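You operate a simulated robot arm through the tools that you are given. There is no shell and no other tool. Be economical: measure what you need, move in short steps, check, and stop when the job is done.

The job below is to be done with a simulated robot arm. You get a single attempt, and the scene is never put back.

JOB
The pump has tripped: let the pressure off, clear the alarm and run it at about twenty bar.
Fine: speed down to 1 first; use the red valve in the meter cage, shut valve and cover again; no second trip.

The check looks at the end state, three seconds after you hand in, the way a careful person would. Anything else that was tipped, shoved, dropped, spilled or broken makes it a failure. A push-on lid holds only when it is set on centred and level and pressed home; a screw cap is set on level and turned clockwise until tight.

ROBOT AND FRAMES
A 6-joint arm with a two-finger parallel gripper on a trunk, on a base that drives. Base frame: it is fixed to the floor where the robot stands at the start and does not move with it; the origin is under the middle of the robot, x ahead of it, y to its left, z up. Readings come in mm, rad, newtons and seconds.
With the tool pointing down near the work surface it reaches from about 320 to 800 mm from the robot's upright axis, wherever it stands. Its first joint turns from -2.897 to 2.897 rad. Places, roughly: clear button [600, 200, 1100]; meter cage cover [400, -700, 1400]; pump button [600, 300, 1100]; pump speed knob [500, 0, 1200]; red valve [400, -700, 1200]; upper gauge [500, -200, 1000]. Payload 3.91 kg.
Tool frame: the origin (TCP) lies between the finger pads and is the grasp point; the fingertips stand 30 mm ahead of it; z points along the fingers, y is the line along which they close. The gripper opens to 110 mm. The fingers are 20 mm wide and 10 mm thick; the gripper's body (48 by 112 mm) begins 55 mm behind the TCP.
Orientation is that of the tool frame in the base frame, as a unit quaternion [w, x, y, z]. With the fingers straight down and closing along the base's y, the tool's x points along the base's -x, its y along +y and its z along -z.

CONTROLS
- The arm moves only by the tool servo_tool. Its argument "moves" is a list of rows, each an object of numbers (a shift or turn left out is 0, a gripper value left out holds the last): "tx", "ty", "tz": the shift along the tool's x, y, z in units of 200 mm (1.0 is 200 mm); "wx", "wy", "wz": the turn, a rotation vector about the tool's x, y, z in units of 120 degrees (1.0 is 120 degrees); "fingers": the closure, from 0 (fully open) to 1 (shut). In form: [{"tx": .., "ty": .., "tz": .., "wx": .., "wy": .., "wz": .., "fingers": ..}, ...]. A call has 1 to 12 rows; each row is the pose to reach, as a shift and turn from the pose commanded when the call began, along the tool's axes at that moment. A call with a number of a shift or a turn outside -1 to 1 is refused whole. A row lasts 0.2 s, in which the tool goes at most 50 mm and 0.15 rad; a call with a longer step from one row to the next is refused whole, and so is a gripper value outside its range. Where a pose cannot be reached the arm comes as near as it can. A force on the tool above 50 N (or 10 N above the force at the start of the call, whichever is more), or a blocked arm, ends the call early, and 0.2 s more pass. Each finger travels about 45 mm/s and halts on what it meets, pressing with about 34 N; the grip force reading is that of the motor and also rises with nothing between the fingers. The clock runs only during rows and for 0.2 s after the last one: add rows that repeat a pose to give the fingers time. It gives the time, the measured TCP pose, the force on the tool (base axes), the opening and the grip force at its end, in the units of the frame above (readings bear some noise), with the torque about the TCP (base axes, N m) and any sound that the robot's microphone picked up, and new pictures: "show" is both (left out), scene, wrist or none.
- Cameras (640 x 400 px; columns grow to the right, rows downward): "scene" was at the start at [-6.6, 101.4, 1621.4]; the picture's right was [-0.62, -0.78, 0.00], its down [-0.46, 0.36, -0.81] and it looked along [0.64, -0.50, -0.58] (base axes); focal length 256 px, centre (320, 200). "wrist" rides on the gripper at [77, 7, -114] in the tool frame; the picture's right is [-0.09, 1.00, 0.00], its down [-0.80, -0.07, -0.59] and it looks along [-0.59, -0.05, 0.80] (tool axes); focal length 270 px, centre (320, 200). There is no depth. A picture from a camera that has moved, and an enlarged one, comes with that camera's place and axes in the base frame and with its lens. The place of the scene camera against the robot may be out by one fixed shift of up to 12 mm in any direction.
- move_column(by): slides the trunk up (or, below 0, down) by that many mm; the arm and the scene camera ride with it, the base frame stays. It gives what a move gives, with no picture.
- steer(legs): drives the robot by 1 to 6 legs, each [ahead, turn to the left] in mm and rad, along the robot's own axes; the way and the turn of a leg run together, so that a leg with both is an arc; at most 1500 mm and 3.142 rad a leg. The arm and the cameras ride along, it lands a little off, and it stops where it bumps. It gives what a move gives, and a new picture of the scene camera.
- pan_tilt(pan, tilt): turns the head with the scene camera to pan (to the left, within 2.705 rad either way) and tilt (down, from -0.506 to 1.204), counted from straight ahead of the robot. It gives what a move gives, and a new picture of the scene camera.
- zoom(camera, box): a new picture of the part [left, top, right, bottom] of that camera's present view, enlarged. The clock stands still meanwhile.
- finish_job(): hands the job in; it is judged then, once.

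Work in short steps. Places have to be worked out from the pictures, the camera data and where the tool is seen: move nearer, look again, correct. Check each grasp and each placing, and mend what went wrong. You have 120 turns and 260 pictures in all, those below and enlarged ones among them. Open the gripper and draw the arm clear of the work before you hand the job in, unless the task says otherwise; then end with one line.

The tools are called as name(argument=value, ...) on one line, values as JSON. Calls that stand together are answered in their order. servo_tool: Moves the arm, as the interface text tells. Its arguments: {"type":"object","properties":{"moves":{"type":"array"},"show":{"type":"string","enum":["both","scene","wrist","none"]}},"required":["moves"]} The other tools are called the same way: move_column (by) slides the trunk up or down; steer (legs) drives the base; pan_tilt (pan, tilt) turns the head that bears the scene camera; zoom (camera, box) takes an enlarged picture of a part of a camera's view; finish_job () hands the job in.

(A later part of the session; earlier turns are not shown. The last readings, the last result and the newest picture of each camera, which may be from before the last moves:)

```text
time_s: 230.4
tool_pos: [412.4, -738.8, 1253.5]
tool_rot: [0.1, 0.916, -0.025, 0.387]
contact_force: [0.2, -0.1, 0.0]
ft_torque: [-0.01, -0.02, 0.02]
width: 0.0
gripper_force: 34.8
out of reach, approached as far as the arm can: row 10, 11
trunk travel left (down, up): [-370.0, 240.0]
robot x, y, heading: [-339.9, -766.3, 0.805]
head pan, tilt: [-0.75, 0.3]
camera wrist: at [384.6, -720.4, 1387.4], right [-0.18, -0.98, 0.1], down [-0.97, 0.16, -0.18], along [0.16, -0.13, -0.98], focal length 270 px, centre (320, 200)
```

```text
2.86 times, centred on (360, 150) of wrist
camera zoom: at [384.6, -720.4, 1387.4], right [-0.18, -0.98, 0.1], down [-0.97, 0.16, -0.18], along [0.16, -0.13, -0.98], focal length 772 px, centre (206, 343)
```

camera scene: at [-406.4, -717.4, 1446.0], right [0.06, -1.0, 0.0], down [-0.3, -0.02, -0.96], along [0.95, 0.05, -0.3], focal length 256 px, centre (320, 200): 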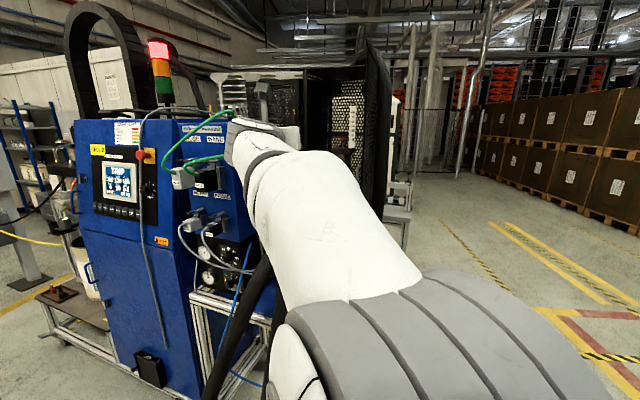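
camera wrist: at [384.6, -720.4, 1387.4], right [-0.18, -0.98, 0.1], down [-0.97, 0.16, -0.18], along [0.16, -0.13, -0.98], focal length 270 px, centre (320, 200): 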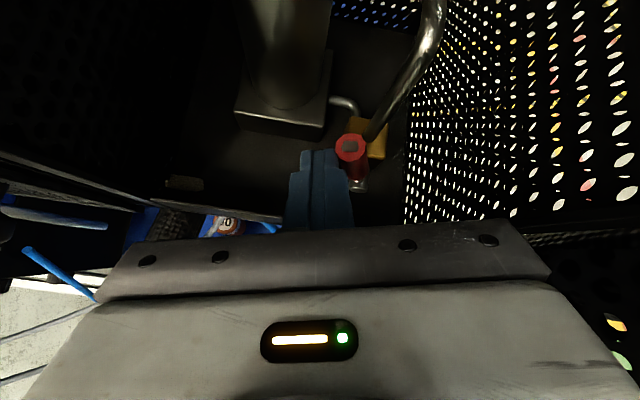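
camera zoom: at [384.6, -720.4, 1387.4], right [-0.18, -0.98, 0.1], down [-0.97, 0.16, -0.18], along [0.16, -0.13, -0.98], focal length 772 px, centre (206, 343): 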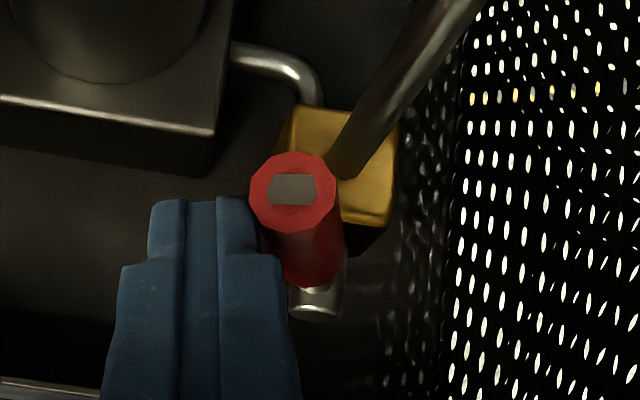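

Pressure is 1 bar: vented. Now prepare to shut: withdraw, open fingers to 50 mm, and line up so the right finger passes just right of the handle.

servo_tool(moves=[{"ty": -0.03, "tz": -0.1}, {"ty": -0.03, "tz": -0.25}, {"ty": -0.03, "tz": -0.4}, {"tx": 0.021, "ty": 0.03, "tz": -0.43, "fingers": 0.545}, {"tx": 0.021, "ty": 0.082, "tz": -0.43, "fingers": 0.545}, {"tx": 0.021, "ty": 0.082, "tz": -0.43, "fingers": 0.545}], show="wrist")

zoom(camera="scene", box=[90, 150, 160, 210])

```text
time_s: 231.8
tool_pos: [350.0, -730.9, 1315.0]
tool_rot: [0.1, 0.916, -0.026, 0.387]
contact_force: [0.7, 0.4, 0.2]
ft_torque: [0.03, 0.03, -0.01]
width: 50.1
gripper_force: 0.0
out of reach, approached as far as the arm can: row 5, 6
trunk travel left (down, up): [-370.0, 240.0]
robot x, y, heading: [-334.0, -762.9, 0.81]
head pan, tilt: [-0.75, 0.3]
camera wrist: at [323.0, -712.5, 1448.9], right [-0.18, -0.98, 0.1], down [-0.97, 0.17, -0.18], along [0.16, -0.13, -0.98], focal length 270 px, centre (320, 200)
```

wrist: 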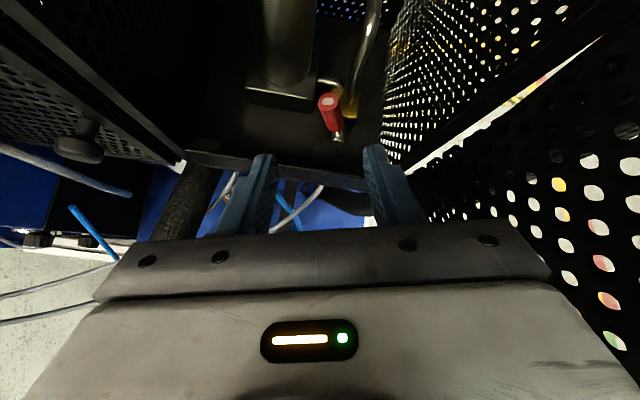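

```text
6.67 times, centred on (125, 180) of scene
camera zoom: at [-406.7, -717.6, 1446.0], right [0.06, -1.0, 0.0], down [-0.3, -0.02, -0.96], along [0.95, 0.05, -0.3], focal length 1707 px, centre (1620, 333)
```

zoom: 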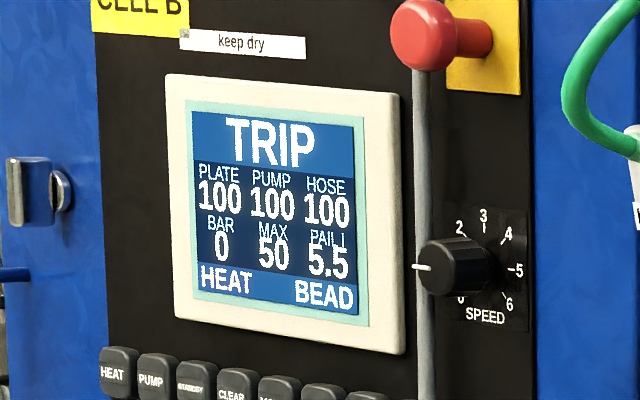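

BAR reads 0. Slide the fork over the handle.

servo_tool(moves=[{"tz": 0.12}, {"tz": 0.25}, {"tz": 0.37}, {"tz": 0.475}, {"tz": 0.475}], show="wrist")

```text
time_s: 233.0
tool_pos: [414.6, -741.1, 1246.8]
tool_rot: [0.099, 0.916, -0.025, 0.388]
contact_force: [-1.0, -1.2, 1.8]
ft_torque: [-0.08, -0.01, 0.0]
width: 51.0
gripper_force: 1.0
out of reach, approached as far as the arm can: row 1, 2, 3, 4, 5
trunk travel left (down, up): [-370.0, 240.0]
robot x, y, heading: [-337.0, -766.5, 0.81]
head pan, tilt: [-0.75, 0.3]
camera wrist: at [387.2, -723.7, 1381.0], right [-0.19, -0.98, 0.1], down [-0.97, 0.17, -0.18], along [0.16, -0.13, -0.98], focal length 270 px, centre (320, 200)
```

wrist: 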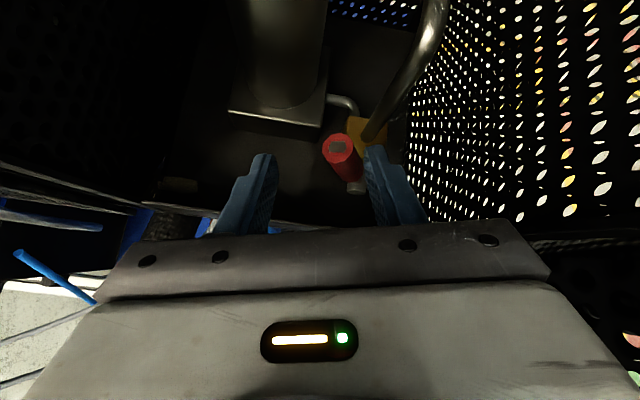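

The right finger is just right of the handle. Sweep left and down to shut the lever.

servo_tool(moves=[{"tx": 0.015, "ty": -0.007, "tz": 0.0}, {"tx": 0.029, "ty": -0.04, "tz": -0.015}, {"tx": 0.053, "ty": -0.08, "tz": -0.03}, {"tx": 0.05, "ty": -0.12, "tz": -0.02}, {"tx": 0.043, "ty": -0.159, "tz": -0.01}, {"tx": 0.025, "ty": -0.2, "tz": 0.015}, {"tx": 0.002, "ty": -0.235, "tz": 0.034}, {"tx": -0.018, "ty": -0.25, "tz": 0.054}, {"tx": -0.018, "ty": -0.25, "tz": 0.054}], show="wrist")

zoom(camera="wrist", box=[220, 80, 460, 230])

```text
time_s: 235.0
tool_pos: [425.4, -693.4, 1229.6]
tool_rot: [0.094, 0.917, -0.024, 0.386]
contact_force: [-2.4, 0.4, 1.8]
ft_torque: [-0.05, 0.05, -0.05]
width: 50.2
gripper_force: 0.1
trunk travel left (down, up): [-370.0, 240.0]
robot x, y, heading: [-335.2, -761.7, 0.81]
head pan, tilt: [-0.75, 0.3]
camera wrist: at [398.1, -677.8, 1363.2], right [-0.18, -0.98, 0.09], down [-0.97, 0.16, -0.17], along [0.16, -0.12, -0.98], focal length 270 px, centre (320, 200)
```

wrist: 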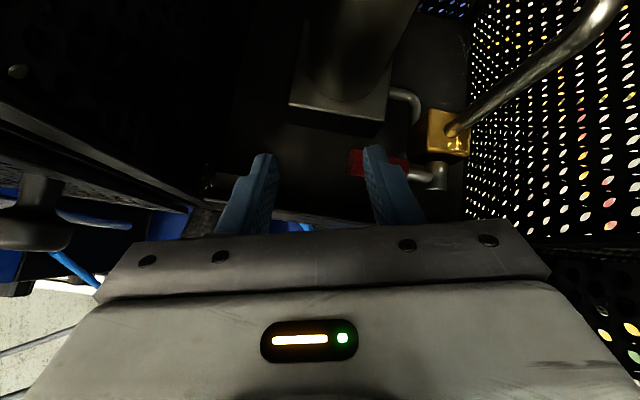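

```text
2.67 times, centred on (340, 155) of wrist
camera zoom: at [398.1, -677.8, 1363.2], right [-0.18, -0.98, 0.09], down [-0.97, 0.16, -0.17], along [0.16, -0.12, -0.98], focal length 721 px, centre (267, 320)
```

zoom: 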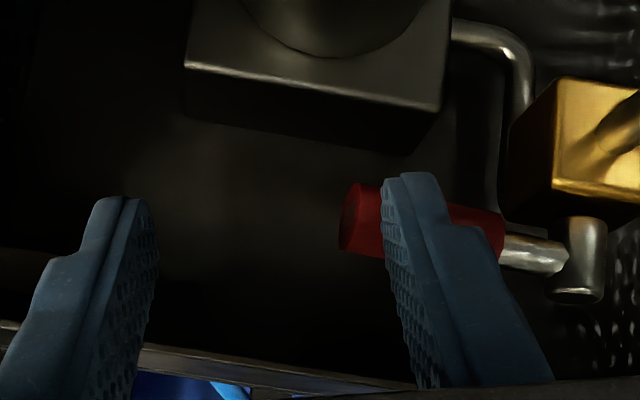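

Handle is about horizontal; press down a little more to be sure it is at the closed stop.

servo_tool(moves=[{"tx": -0.025, "ty": -0.006, "tz": 0.024}, {"tx": -0.05, "ty": -0.012, "tz": 0.048}, {"tx": -0.07, "ty": -0.017, "tz": 0.066}], show="none")

servo_tool(moves=[{"tx": 0.07, "ty": 0.0, "tz": -0.08}, {"tx": 0.07, "ty": -0.05, "tz": -0.25}, {"tx": 0.07, "ty": -0.05, "tz": -0.45}, {"tx": 0.07, "ty": -0.05, "tz": -0.45}], show="wrist")

zoom(camera="wrist", box=[280, 40, 480, 170])

```text
time_s: 235.8
tool_pos: [420.4, -693.1, 1219.4]
tool_rot: [0.095, 0.914, -0.023, 0.393]
contact_force: [-3.4, 6.4, 40.9]
ft_torque: [-1.56, -0.48, -0.08]
width: 50.8
gripper_force: 0.7
trunk travel left (down, up): [-370.0, 240.0]
robot x, y, heading: [-335.6, -763.8, 0.809]
head pan, tilt: [-0.75, 0.3]
```

```text
time_s: 236.8
tool_pos: [372.5, -666.8, 1279.9]
tool_rot: [0.094, 0.918, -0.022, 0.385]
contact_force: [-0.3, -0.1, -0.2]
ft_torque: [0.01, 0.0, -0.01]
width: 49.9
gripper_force: 0.1
trunk travel left (down, up): [-370.0, 240.0]
robot x, y, heading: [-335.3, -764.9, 0.81]
head pan, tilt: [-0.75, 0.3]
camera wrist: at [346.8, -649.8, 1413.5], right [-0.18, -0.98, 0.09], down [-0.97, 0.16, -0.17], along [0.15, -0.12, -0.98], focal length 270 px, centre (320, 200)
```

wrist: 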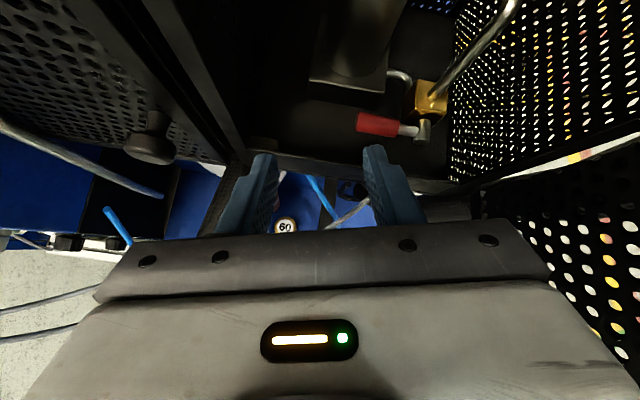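

```text
3.08 times, centred on (380, 105) of wrist
camera zoom: at [346.8, -649.8, 1413.5], right [-0.18, -0.98, 0.09], down [-0.97, 0.16, -0.17], along [0.15, -0.12, -0.98], focal length 832 px, centre (135, 492)
```

zoom: 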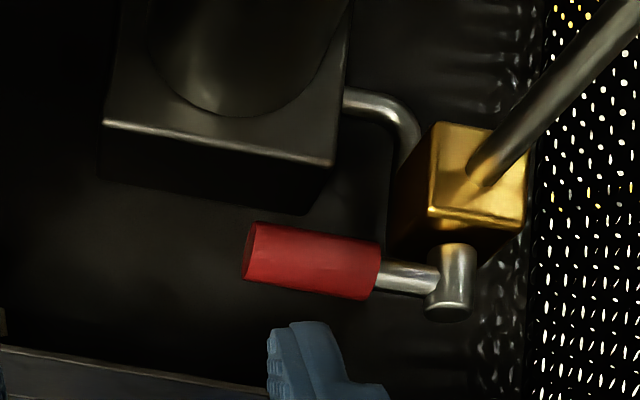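

Valve is shut against its stop (40 N reaction), same as originally. Withdraw and back the robot off to go around the door's outside.

servo_tool(moves=[{"tx": -0.024, "ty": -0.031, "tz": -0.2, "fingers": 1}, {"tx": -0.048, "ty": -0.063, "tz": -0.4}, {"tx": -0.072, "ty": -0.094, "tz": -0.6}, {"tx": -0.096, "ty": -0.126, "tz": -0.8}, {"tx": -0.12, "ty": -0.157, "tz": -1.0}, {"tx": -0.12, "ty": -0.157, "tz": -1.0}], show="none")

steer(legs=[[-200, 0]])

servo_tool(moves=[{"wy": 0.06, "tz": -0.06, "tx": 0.06}, {"wy": 0.12, "tz": -0.12, "tx": 0.1}, {"wy": 0.18, "tz": -0.16, "tx": 0.1}, {"wy": 0.24, "tz": -0.2, "tx": 0.1}, {"wy": 0.3, "tz": -0.22, "tx": 0.1}, {"wy": 0.36, "tz": -0.22, "tx": 0.1}], show="wrist")

```text
time_s: 238.2
tool_pos: [218.9, -597.3, 1396.6]
tool_rot: [0.094, 0.918, -0.023, 0.386]
contact_force: [0.6, -0.1, 0.1]
ft_torque: [0.01, -0.03, -0.01]
width: 0.0
gripper_force: 33.6
trunk travel left (down, up): [-370.0, 240.0]
robot x, y, heading: [-333.6, -764.5, 0.807]
head pan, tilt: [-0.75, 0.3]
```

```text
time_s: 239.8
tool_pos: [82.0, -743.4, 1397.5]
tool_rot: [0.094, 0.918, -0.023, 0.385]
contact_force: [-1.1, -0.1, -0.6]
ft_torque: [0.0, 0.01, -0.03]
width: 0.2
gripper_force: 33.8
trunk travel left (down, up): [-370.0, 240.0]
robot x, y, heading: [-474.8, -911.8, 0.802]
head pan, tilt: [-0.75, 0.3]
camera scene: at [-545.3, -862.4, 1446.0], right [0.06, -1.0, 0.0], down [-0.29, -0.02, -0.96], along [0.95, 0.05, -0.3], focal length 256 px, centre (320, 200)
```

scene: 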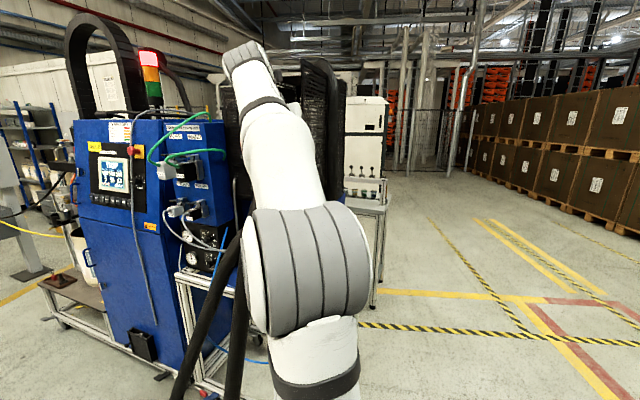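

```text
time_s: 241.2
tool_pos: [65.8, -733.9, 1440.4]
tool_rot: [0.096, 0.71, 0.013, 0.697]
contact_force: [-0.2, 0.1, -0.3]
ft_torque: [0.02, -0.02, -0.02]
width: 0.0
gripper_force: 34.1
trunk travel left (down, up): [-370.0, 240.0]
robot x, y, heading: [-472.9, -912.0, 0.809]
head pan, tilt: [-0.75, 0.3]
camera wrist: at [-47.3, -715.8, 1518.2], right [-0.12, -0.99, 0.07], down [-0.6, 0.02, -0.8], along [0.79, -0.13, -0.6], focal length 270 px, centre (320, 200)
```

wrist: 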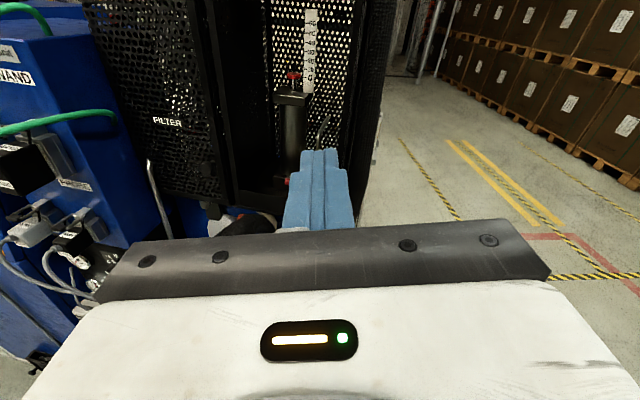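

Go around the door's free edge to its outer side.

servo_tool(moves=[{"ty": 0.24}, {"ty": 0.48}, {"ty": 0.74}, {"ty": 0.74, "tz": 0.2}, {"ty": 0.74, "tz": 0.42}, {"ty": 0.72, "tz": 0.64}, {"ty": 0.7, "tz": 0.76}, {"ty": 0.7, "tz": 0.76}], show="wrist")

```text
refused: row 3 steps farther than a row can; nothing moved
```

servo_tool(moves=[{"ty": 0.2}, {"ty": 0.4}, {"ty": 0.6}, {"ty": 0.74}, {"ty": 0.74, "tz": 0.2}, {"ty": 0.74, "tz": 0.42}, {"ty": 0.72, "tz": 0.62}, {"ty": 0.7, "tz": 0.76}, {"ty": 0.7, "tz": 0.76}], show="wrist")

```text
time_s: 243.2
tool_pos: [199.1, -888.0, 1459.5]
tool_rot: [0.096, 0.711, 0.013, 0.697]
contact_force: [-0.6, 0.2, -0.2]
ft_torque: [0.03, -0.01, 0.01]
width: 0.0
gripper_force: 34.0
trunk travel left (down, up): [-370.0, 240.0]
robot x, y, heading: [-476.9, -907.9, 0.812]
head pan, tilt: [-0.75, 0.3]
camera wrist: at [87.5, -870.5, 1538.1], right [-0.12, -0.99, 0.07], down [-0.61, 0.02, -0.8], along [0.79, -0.13, -0.6], focal length 270 px, centre (320, 200)
```

wrist: 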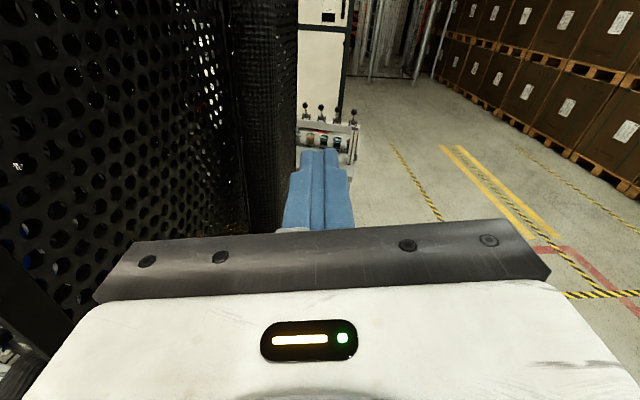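

On the outer side. Push the door left toward closing.

servo_tool(moves=[{"ty": -0.2}, {"ty": -0.4}, {"ty": -0.6}, {"ty": -0.8}, {"ty": -1.0}, {"ty": -1.0, "tz": 0.1}], show="none")

servo_tool(moves=[{"ty": -0.15, "tz": 0.1}, {"ty": -0.28, "tz": 0.22}, {"ty": -0.28, "tz": 0.22}], show="wrist")

```text
time_s: 244.6
tool_pos: [244.3, -693.9, 1429.7]
tool_rot: [0.096, 0.711, 0.013, 0.696]
contact_force: [0.0, 0.4, 0.7]
ft_torque: [-0.02, -0.01, 0.01]
width: 0.1
gripper_force: 34.1
trunk travel left (down, up): [-370.0, 240.0]
robot x, y, heading: [-473.4, -908.4, 0.81]
head pan, tilt: [-0.75, 0.3]
```

```text
time_s: 245.4
tool_pos: [292.7, -644.5, 1418.7]
tool_rot: [0.096, 0.711, 0.014, 0.696]
contact_force: [-0.3, 0.1, -0.4]
ft_torque: [0.04, 0.02, -0.01]
width: 0.0
gripper_force: 33.9
trunk travel left (down, up): [-370.0, 240.0]
robot x, y, heading: [-473.8, -901.7, 0.805]
head pan, tilt: [-0.75, 0.3]
camera wrist: at [181.4, -627.2, 1497.3], right [-0.12, -0.99, 0.07], down [-0.61, 0.02, -0.8], along [0.79, -0.13, -0.6], focal length 270 px, centre (320, 200)
```

wrist: 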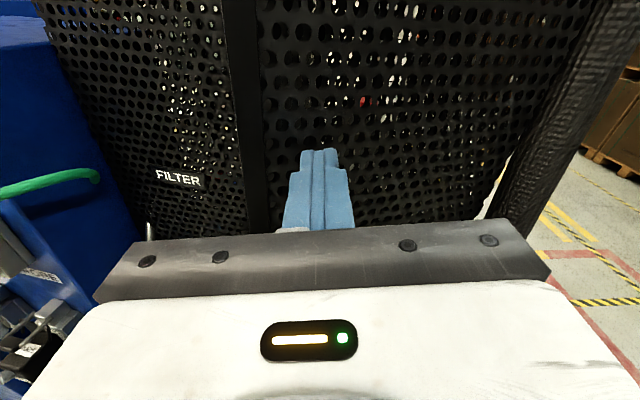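

The door has nearly swung shut. Press it home with the fingertips.

servo_tool(moves=[{"tz": 0.15}, {"tz": 0.3}, {"tz": 0.42}, {"tz": 0.5}, {"tz": 0.55}], show="wrist")

```text
time_s: 246.6
tool_pos: [361.1, -668.1, 1386.7]
tool_rot: [0.096, 0.713, 0.012, 0.695]
contact_force: [0.7, -0.4, -0.7]
ft_torque: [-0.02, -0.03, 0.02]
width: 0.0
gripper_force: 34.2
out of reach, approached as far as the arm can: row 2, 3, 4, 5
trunk travel left (down, up): [-370.0, 240.0]
robot x, y, heading: [-476.1, -907.4, 0.805]
head pan, tilt: [-0.75, 0.3]
camera wrist: at [250.2, -649.7, 1465.2], right [-0.12, -0.99, 0.07], down [-0.61, 0.02, -0.79], along [0.78, -0.14, -0.61], focal length 270 px, centre (320, 200)
```

wrist: 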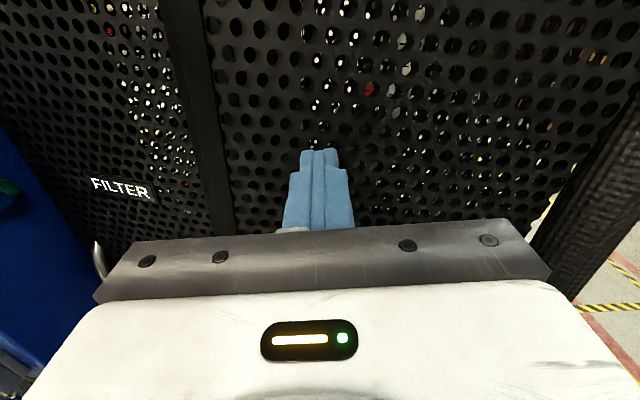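

Not yet in contact (reach limit). Retract slightly, drive 100 mm forward, and press again at the door's left side.

servo_tool(moves=[{"tz": -0.2}, {"tz": -0.4, "ty": 0.1}, {"tz": -0.5, "ty": 0.2}], show="none")

steer(legs=[[120, 0]])

zoom(camera="wrist", box=[0, 0, 640, 400])

```text
time_s: 247.4
tool_pos: [247.5, -695.9, 1414.0]
tool_rot: [0.092, 0.701, 0.008, 0.707]
contact_force: [-0.7, 0.2, -14.1]
ft_torque: [-0.13, -1.04, -0.02]
width: 0.1
gripper_force: 34.4
out of reach, approached as far as the arm can: row 1, 2
trunk travel left (down, up): [-370.0, 240.0]
robot x, y, heading: [-470.4, -908.2, 0.811]
head pan, tilt: [-0.75, 0.3]
```

```text
time_s: 248.7
tool_pos: [338.9, -607.4, 1396.7]
tool_rot: [0.096, 0.711, 0.012, 0.696]
contact_force: [0.2, 0.7, 0.0]
ft_torque: [0.03, 0.0, -0.02]
width: 0.1
gripper_force: 34.0
trunk travel left (down, up): [-370.0, 240.0]
robot x, y, heading: [-392.0, -821.0, 0.812]
head pan, tilt: [-0.75, 0.3]
camera scene: at [-461.2, -774.8, 1446.0], right [0.06, -1.0, 0.0], down [-0.3, -0.02, -0.96], along [0.95, 0.05, -0.3], focal length 256 px, centre (320, 200)
```

scene: 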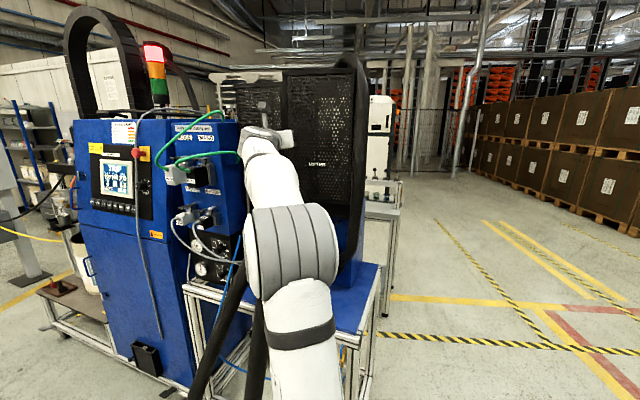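

```text
1.00 times, centred on (320, 200) of wrist
camera zoom: at [227.4, -589.2, 1473.9], right [-0.12, -0.99, 0.07], down [-0.61, 0.02, -0.79], along [0.79, -0.14, -0.6], focal length 270 px, centre (320, 200)
```

zoom: 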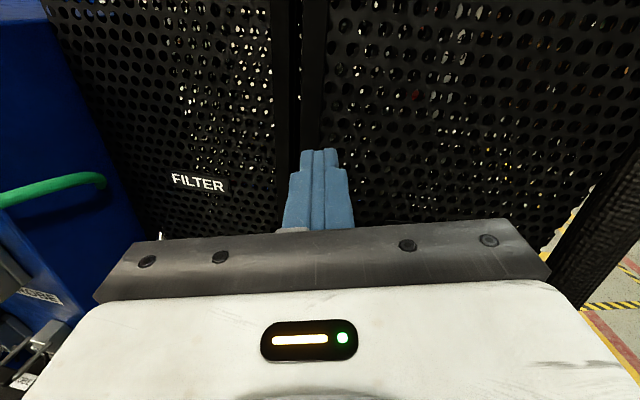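

Shift right ~25 mm so the tips meet the door's left stile, and press forward.

servo_tool(moves=[{"ty": 0.12}, {"ty": 0.12, "tz": 0.1}, {"ty": 0.12, "tz": 0.2}, {"ty": 0.12, "tz": 0.28}, {"ty": 0.12, "tz": 0.36}, {"ty": 0.12, "tz": 0.44}, {"ty": 0.12, "tz": 0.5}], show="wrist")

```text
time_s: 249.9
tool_pos: [395.3, -639.2, 1400.3]
tool_rot: [0.097, 0.714, 0.008, 0.694]
contact_force: [-47.8, 0.0, -16.3]
ft_torque: [0.23, 0.57, -0.59]
width: 0.1
gripper_force: 34.0
trunk travel left (down, up): [-370.0, 240.0]
robot x, y, heading: [-387.8, -820.3, 0.807]
head pan, tilt: [-0.75, 0.3]
stopped in row 5: the force on the tool passed its limit (the readings are from after the stop); the commanded pose is now the measured one
camera wrist: at [283.6, -620.4, 1478.9], right [-0.12, -0.99, 0.06], down [-0.61, 0.03, -0.79], along [0.78, -0.14, -0.61], focal length 270 px, centre (320, 200)
```

wrist: 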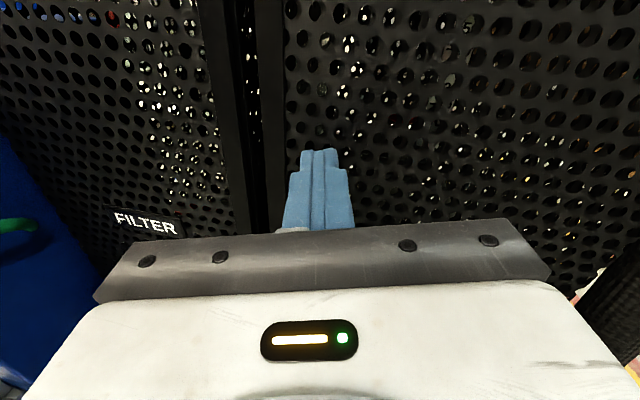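

Firm stop at 48 N: door is home. Back off and verify with pictures.

servo_tool(moves=[{"tz": -0.15}, {"tz": -0.35}, {"tz": -0.55}, {"tz": -0.75}, {"tz": -0.9}], show="wrist")

zoom(camera="scene", box=[220, 50, 380, 220])

```text
time_s: 251.1
tool_pos: [224.5, -617.9, 1400.8]
tool_rot: [0.097, 0.715, 0.01, 0.692]
contact_force: [0.0, -0.6, -0.2]
ft_torque: [0.02, 0.02, 0.01]
width: 0.1
gripper_force: 34.3
trunk travel left (down, up): [-370.0, 240.0]
robot x, y, heading: [-390.6, -822.6, 0.806]
head pan, tilt: [-0.75, 0.3]
camera wrist: at [113.1, -599.4, 1479.5], right [-0.12, -0.99, 0.07], down [-0.61, 0.02, -0.79], along [0.78, -0.14, -0.61], focal length 270 px, centre (320, 200)
```

wrist: 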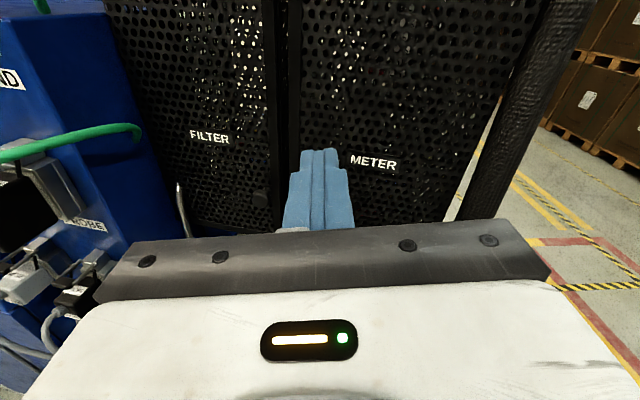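

```text
2.35 times, centred on (300, 135) of scene
camera zoom: at [-462.3, -775.6, 1446.0], right [0.06, -1.0, 0.0], down [-0.29, -0.02, -0.96], along [0.95, 0.05, -0.3], focal length 602 px, centre (367, 353)
```

zoom: 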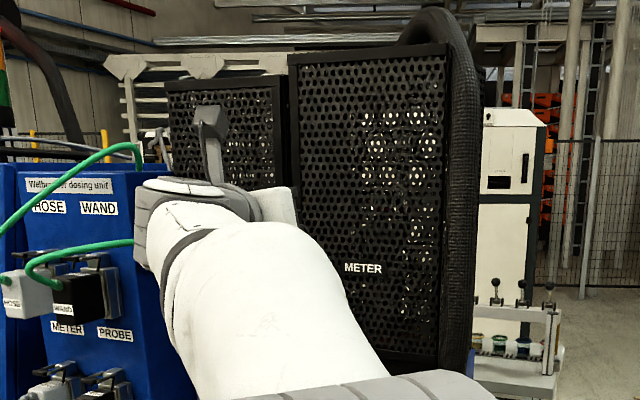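

Cover is shut flush. Retract the tool and drive round to the panel.

servo_tool(moves=[{"tz": -0.15}, {"tz": -0.3}, {"tz": -0.45}, {"tz": -0.6}], show="none")

steer(legs=[[0, 0.3], [0, 0.3], [0, 0.29], [728, 0]])

steer(legs=[[0, -0.33], [0, -0.33], [0, -0.33], [0, -0.325]])

```text
time_s: 252.1
tool_pos: [105.9, -602.8, 1402.9]
tool_rot: [0.096, 0.715, 0.01, 0.693]
contact_force: [0.8, 0.7, 0.5]
ft_torque: [0.0, 0.01, 0.0]
width: 0.0
gripper_force: 34.4
trunk travel left (down, up): [-370.0, 240.0]
robot x, y, heading: [-390.2, -824.1, 0.809]
head pan, tilt: [-0.75, 0.3]
```

```text
time_s: 258.9
tool_pos: [-347.5, 424.2, 1402.9]
tool_rot: [-0.213, 0.639, 0.32, 0.666]
contact_force: [-0.2, 0.7, 0.1]
ft_torque: [0.0, 0.01, -0.02]
width: 0.0
gripper_force: 34.7
trunk travel left (down, up): [-370.0, 240.0]
robot x, y, heading: [-483.3, -103.8, 1.698]
head pan, tilt: [-0.75, 0.3]
camera scene: at [-571.8, -128.3, 1446.0], right [0.81, -0.58, 0.0], down [-0.17, -0.24, -0.96], along [0.56, 0.78, -0.3], focal length 256 px, centre (320, 200)
```

scene: 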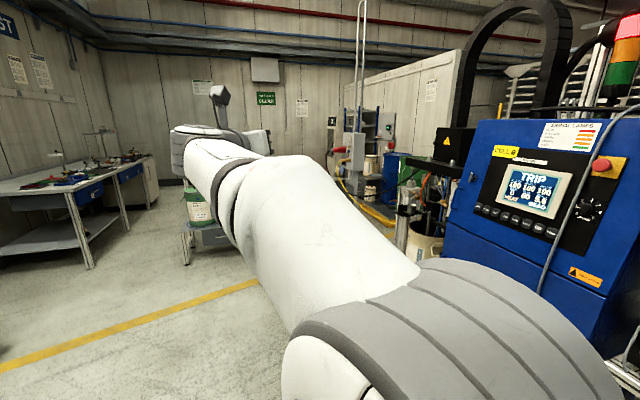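

```text
time_s: 263.5
tool_pos: [58.3, -101.2, 1403.3]
tool_rot: [0.239, 0.702, -0.137, 0.657]
contact_force: [-0.3, 0.1, 0.3]
ft_torque: [-0.01, 0.01, -0.05]
width: 0.1
gripper_force: 34.1
trunk travel left (down, up): [-370.0, 240.0]
robot x, y, heading: [-483.6, -99.1, 0.391]
head pan, tilt: [-0.75, 0.3]
camera scene: at [-527.7, -28.8, 1446.0], right [-0.35, -0.94, 0.0], down [-0.28, 0.1, -0.96], along [0.89, -0.34, -0.3], focal length 256 px, centre (320, 200)
```

scene: 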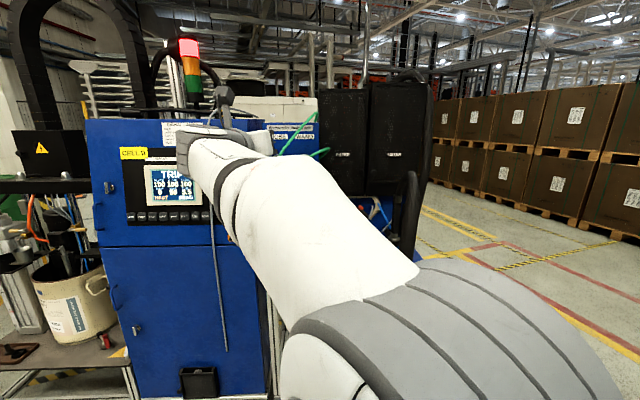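

steer(legs=[[320, 0], [0, 0.42]])

move_column(by=-290)

zoom(camera="wrist", box=[0, 0, 640, 400])

```text
time_s: 266.8
tool_pos: [307.3, 242.5, 1402.6]
tool_rot: [0.097, 0.715, 0.011, 0.692]
contact_force: [0.8, -0.1, 0.4]
ft_torque: [0.0, 0.01, 0.01]
width: 0.0
gripper_force: 34.3
trunk travel left (down, up): [-370.0, 240.0]
robot x, y, heading: [-187.7, 22.1, 0.801]
head pan, tilt: [-0.75, 0.3]
camera scene: at [-260.5, 68.4, 1446.0], right [0.05, -1.0, 0.0], down [-0.3, -0.02, -0.96], along [0.95, 0.05, -0.3], focal length 256 px, centre (320, 200)
```

scene: 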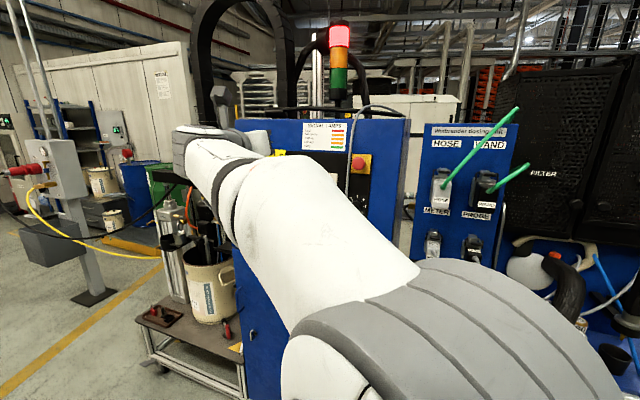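

```text
time_s: 269.8
tool_pos: [307.1, 242.4, 1112.5]
tool_rot: [0.096, 0.715, 0.013, 0.692]
contact_force: [-0.1, 0.1, 0.2]
ft_torque: [0.0, 0.01, -0.01]
width: 0.2
gripper_force: 33.7
trunk travel left (down, up): [-80.0, 530.0]
robot x, y, heading: [-189.2, 23.4, 0.806]
head pan, tilt: [-0.75, 0.3]
```

```text
1.00 times, centred on (320, 200) of wrist
camera zoom: at [195.7, 259.9, 1192.2], right [-0.12, -0.99, 0.07], down [-0.61, 0.02, -0.79], along [0.78, -0.13, -0.61], focal length 270 px, centre (320, 200)
```

zoom: 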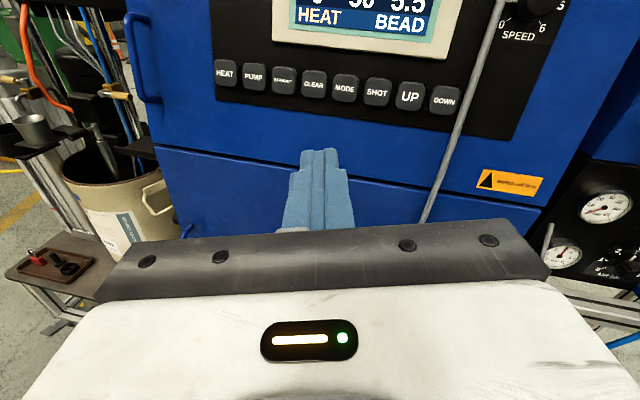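

CLEAR is almost straight ahead (~235 mm). Advance 160 mm and re-measure.

servo_tool(moves=[{"tz": 0.2, "ty": -0.02, "tx": -0.01}, {"tz": 0.4, "ty": -0.04, "tx": -0.025}, {"tz": 0.6, "ty": -0.04, "tx": -0.025}, {"tz": 0.8, "ty": -0.04, "tx": -0.025}, {"tz": 0.8, "ty": -0.04, "tx": -0.025}], show="wrist")

```text
time_s: 270.9
tool_pos: [466.7, 230.0, 1101.2]
tool_rot: [0.096, 0.715, 0.013, 0.692]
contact_force: [-0.7, 0.4, 0.0]
ft_torque: [-0.02, 0.0, 0.0]
width: 0.1
gripper_force: 33.9
trunk travel left (down, up): [-80.0, 530.0]
robot x, y, heading: [-190.3, 20.4, 0.805]
head pan, tilt: [-0.75, 0.3]
camera wrist: at [355.8, 247.8, 1181.4], right [-0.12, -0.99, 0.07], down [-0.61, 0.02, -0.79], along [0.78, -0.13, -0.61], focal length 270 px, centre (320, 200)
```

wrist: 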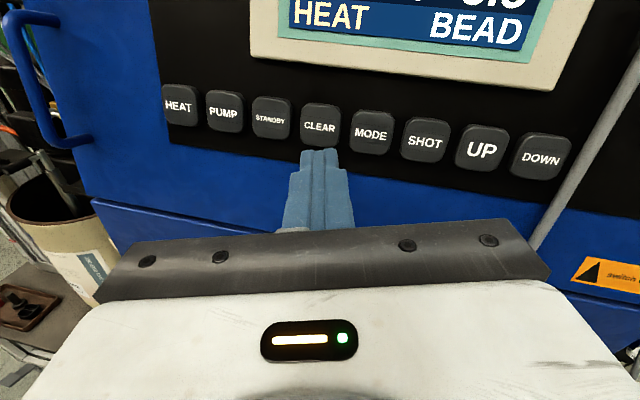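

CLEAR face is ~102 mm ahead, 6 mm lower. Press it gently.

servo_tool(moves=[{"tx": -0.032, "tz": 0.15}, {"tx": -0.032, "tz": 0.28}, {"tx": -0.032, "tz": 0.33}, {"tx": -0.032, "tz": 0.36}, {"tx": -0.032, "tz": 0.38}, {"tx": -0.032, "tz": 0.39}], show="wrist")

```text
time_s: 272.0
tool_pos: [531.0, 221.8, 1097.3]
tool_rot: [0.094, 0.715, 0.012, 0.692]
contact_force: [-33.2, 1.5, -7.8]
ft_torque: [0.09, 0.47, -0.34]
width: 0.1
gripper_force: 34.3
trunk travel left (down, up): [-80.0, 530.0]
robot x, y, heading: [-193.3, 24.7, 0.808]
head pan, tilt: [-0.75, 0.3]
heard: click
stopped in row 5: the force on the tool passed its limit (the readings are from after the stop); the commanded pose is now the measured one
camera wrist: at [420.8, 239.6, 1176.0], right [-0.12, -0.99, 0.06], down [-0.61, 0.02, -0.79], along [0.78, -0.13, -0.61], focal length 270 px, centre (320, 200)
```

wrist: 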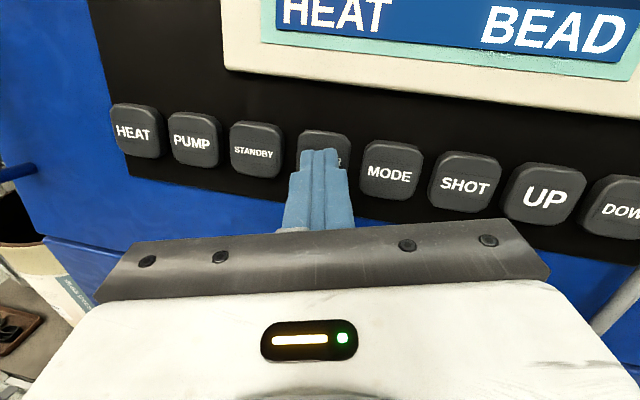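

Heard a click. Back off to read the display.

servo_tool(moves=[{"tz": -0.15}, {"tz": -0.35}, {"tz": -0.55}, {"tz": -0.75, "ty": -0.1}, {"tz": -0.9, "ty": -0.2}], show="wrist")

pan_tilt(pan=-0.5, tilt=0.0)

```text
time_s: 273.2
tool_pos: [360.6, 281.2, 1092.8]
tool_rot: [0.094, 0.716, 0.011, 0.691]
contact_force: [0.0, -0.3, -0.1]
ft_torque: [0.02, 0.0, 0.03]
width: 0.0
gripper_force: 33.7
trunk travel left (down, up): [-80.0, 530.0]
robot x, y, heading: [-189.4, 21.2, 0.803]
head pan, tilt: [-0.75, 0.3]
camera wrist: at [250.4, 299.3, 1172.3], right [-0.12, -0.99, 0.06], down [-0.62, 0.02, -0.79], along [0.78, -0.13, -0.61], focal length 270 px, centre (320, 200)
```

wrist: 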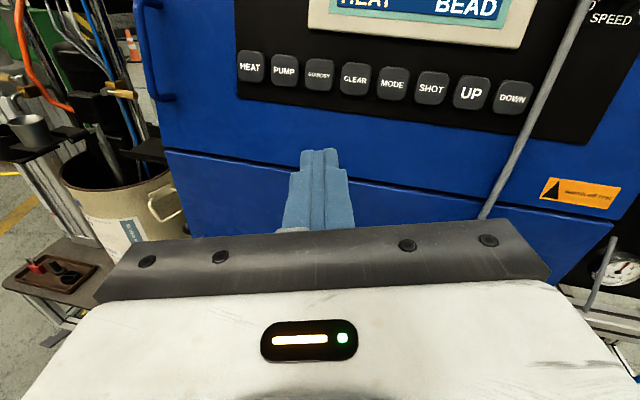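

```text
time_s: 274.0
tool_pos: [360.7, 281.3, 1092.0]
tool_rot: [0.095, 0.716, 0.012, 0.691]
contact_force: [0.3, -0.3, 0.5]
ft_torque: [0.03, 0.03, 0.03]
width: 0.0
gripper_force: 34.2
trunk travel left (down, up): [-80.0, 530.0]
robot x, y, heading: [-193.2, 21.2, 0.805]
head pan, tilt: [-0.499, 0.0]
camera scene: at [-267.9, 89.8, 1183.7], right [0.3, -0.95, 0.0], down [0.0, 0.0, -1.0], along [0.95, 0.3, 0.0], focal length 256 px, centre (320, 200)
```

scene: 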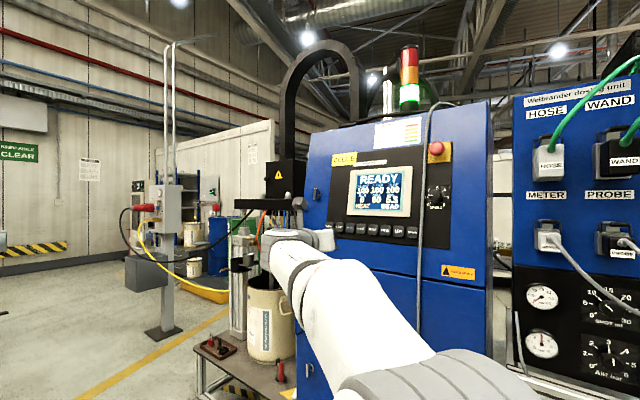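

Panel says READY with the green lamp. Approach PUMP.

servo_tool(moves=[{"tx": 0.045, "ty": -0.09, "tz": 0.15}, {"tx": 0.09, "ty": -0.19, "tz": 0.35}, {"tx": 0.09, "ty": -0.19, "tz": 0.55}, {"tx": 0.09, "ty": -0.19, "tz": 0.74}, {"tx": 0.09, "ty": -0.19, "tz": 0.74}], show="wrist")

```text
time_s: 275.2
tool_pos: [513.8, 304.1, 1101.3]
tool_rot: [0.096, 0.716, 0.011, 0.691]
contact_force: [-0.2, -0.7, -0.1]
ft_torque: [0.0, -0.02, 0.01]
width: 0.0
gripper_force: 34.5
trunk travel left (down, up): [-80.0, 530.0]
robot x, y, heading: [-189.9, 20.5, 0.804]
head pan, tilt: [-0.499, 0.0]
camera wrist: at [403.4, 321.8, 1180.2], right [-0.12, -0.99, 0.06], down [-0.62, 0.02, -0.79], along [0.78, -0.13, -0.61], focal length 270 px, centre (320, 200)
5 turns are left
```

wrist: 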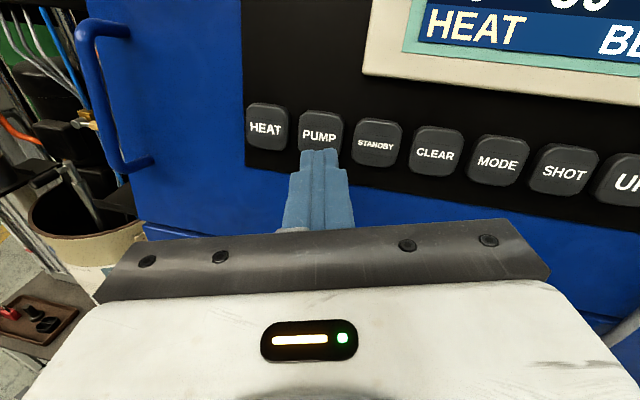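

Press PUMP, back off, then carry the tool across to in front of the speed knob where the wrist camera also sees the display.

servo_tool(moves=[{"tz": 0.1}, {"tz": 0.16}, {"tz": 0.2}, {"tz": 0.225}, {"tz": 0.25}, {"tz": 0.265}], show="none")

servo_tool(moves=[{"tz": -0.2}, {"tz": -0.4}, {"tz": -0.6}, {"tz": -0.8}, {"tz": -0.8}], show="none")

servo_tool(moves=[{"ty": 0.2, "tx": 0.06, "fingers": 0.6}, {"ty": 0.4, "tx": 0.12}, {"ty": 0.6, "tx": 0.18}, {"ty": 0.8, "tx": 0.24}, {"ty": 1.0, "tx": 0.3}], show="none")

servo_tool(moves=[{"ty": 0.2, "tx": 0.06}, {"ty": 0.4, "tx": 0.12}, {"ty": 0.46, "tx": 0.13}, {"ty": 0.46, "tx": 0.13}], show="both")

zoom(camera="wrist", box=[0, 0, 420, 240])

zoom(camera="scene", box=[320, 140, 560, 370])

```text
time_s: 276.5
tool_pos: [557.3, 299.6, 1102.0]
tool_rot: [0.094, 0.716, 0.011, 0.691]
contact_force: [-33.6, -0.9, -7.1]
ft_torque: [0.08, 0.45, -0.43]
width: 0.0
gripper_force: 34.0
trunk travel left (down, up): [-80.0, 530.0]
robot x, y, heading: [-189.9, 17.7, 0.799]
head pan, tilt: [-0.499, 0.0]
heard: click
stopped in row 6: the force on the tool passed its limit (the readings are from after the stop); the commanded pose is now the measured one
```

```text
time_s: 277.7
tool_pos: [404.1, 318.9, 1103.0]
tool_rot: [0.095, 0.717, 0.012, 0.69]
contact_force: [0.5, -0.2, 0.6]
ft_torque: [0.01, 0.05, 0.04]
width: 0.0
gripper_force: 33.8
trunk travel left (down, up): [-80.0, 530.0]
robot x, y, heading: [-189.8, 20.2, 0.808]
head pan, tilt: [-0.499, 0.0]
```

```text
time_s: 278.9
tool_pos: [383.9, 131.1, 1193.7]
tool_rot: [0.095, 0.717, 0.011, 0.691]
contact_force: [0.1, 0.0, -0.9]
ft_torque: [-0.01, -0.01, -0.02]
width: 44.0
gripper_force: 0.0
trunk travel left (down, up): [-80.0, 530.0]
robot x, y, heading: [-189.7, 22.5, 0.804]
head pan, tilt: [-0.499, 0.0]
```

```text
time_s: 279.9
tool_pos: [374.5, 43.3, 1232.6]
tool_rot: [0.095, 0.717, 0.011, 0.69]
contact_force: [0.3, -1.5, 0.6]
ft_torque: [-0.01, 0.03, -0.01]
width: 43.7
gripper_force: 0.1
trunk travel left (down, up): [-80.0, 530.0]
robot x, y, heading: [-189.1, 20.1, 0.806]
head pan, tilt: [-0.499, 0.0]
camera scene: at [-268.1, 89.7, 1183.7], right [0.3, -0.95, 0.0], down [0.0, 0.0, -1.0], along [0.95, 0.3, 0.0], focal length 256 px, centre (320, 200)
camera wrist: at [264.6, 61.7, 1312.4], right [-0.12, -0.99, 0.06], down [-0.62, 0.02, -0.79], along [0.78, -0.13, -0.62], focal length 270 px, centre (320, 200)
```

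scene: 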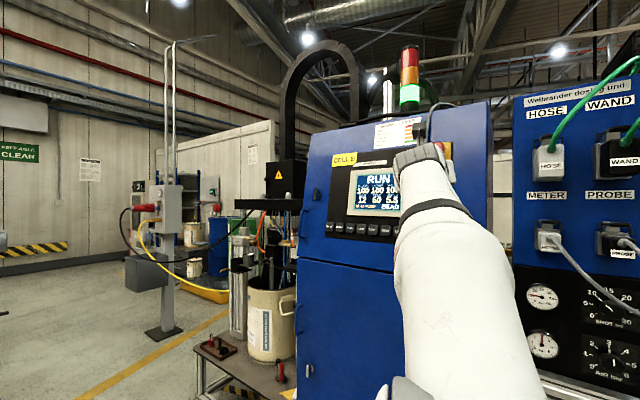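
wrist: 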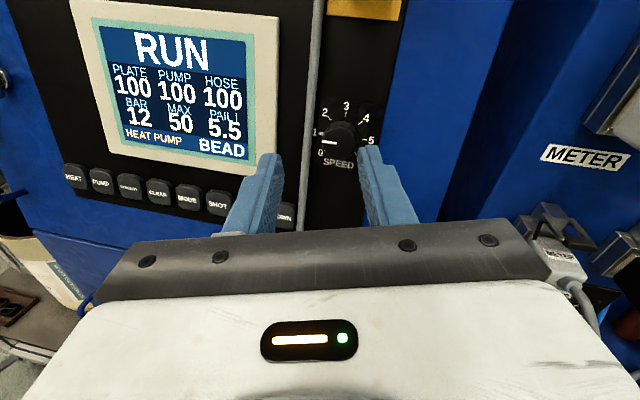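

```text
1.52 times, centred on (210, 120) of wrist
camera zoom: at [264.6, 61.7, 1312.4], right [-0.12, -0.99, 0.06], down [-0.62, 0.02, -0.79], along [0.78, -0.13, -0.62], focal length 412 px, centre (488, 322)
```

zoom: 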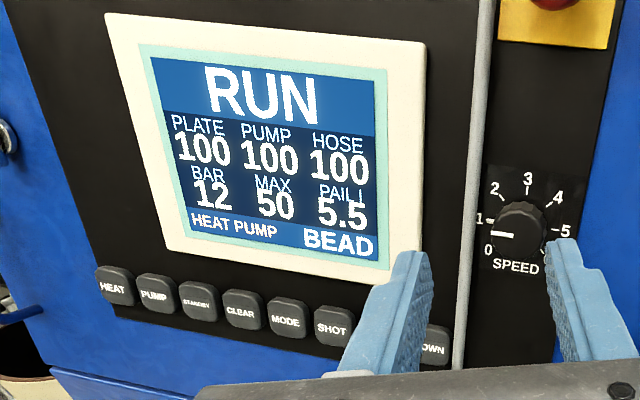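

```text
1.74 times, centred on (440, 255) of scene
camera zoom: at [-268.1, 89.7, 1183.7], right [0.3, -0.95, 0.0], down [0.0, 0.0, -1.0], along [0.95, 0.3, 0.0], focal length 445 px, centre (111, 104)
4 turns are left
```

zoom: 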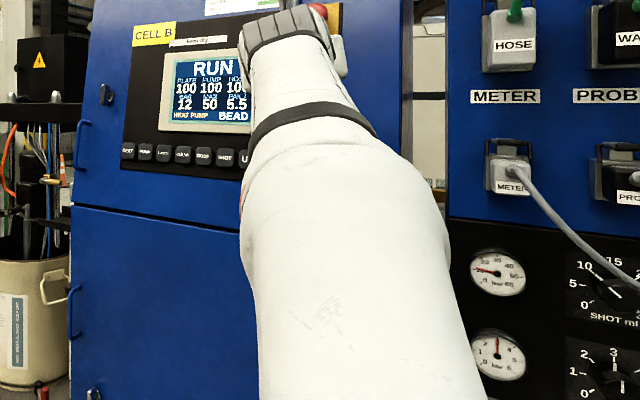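

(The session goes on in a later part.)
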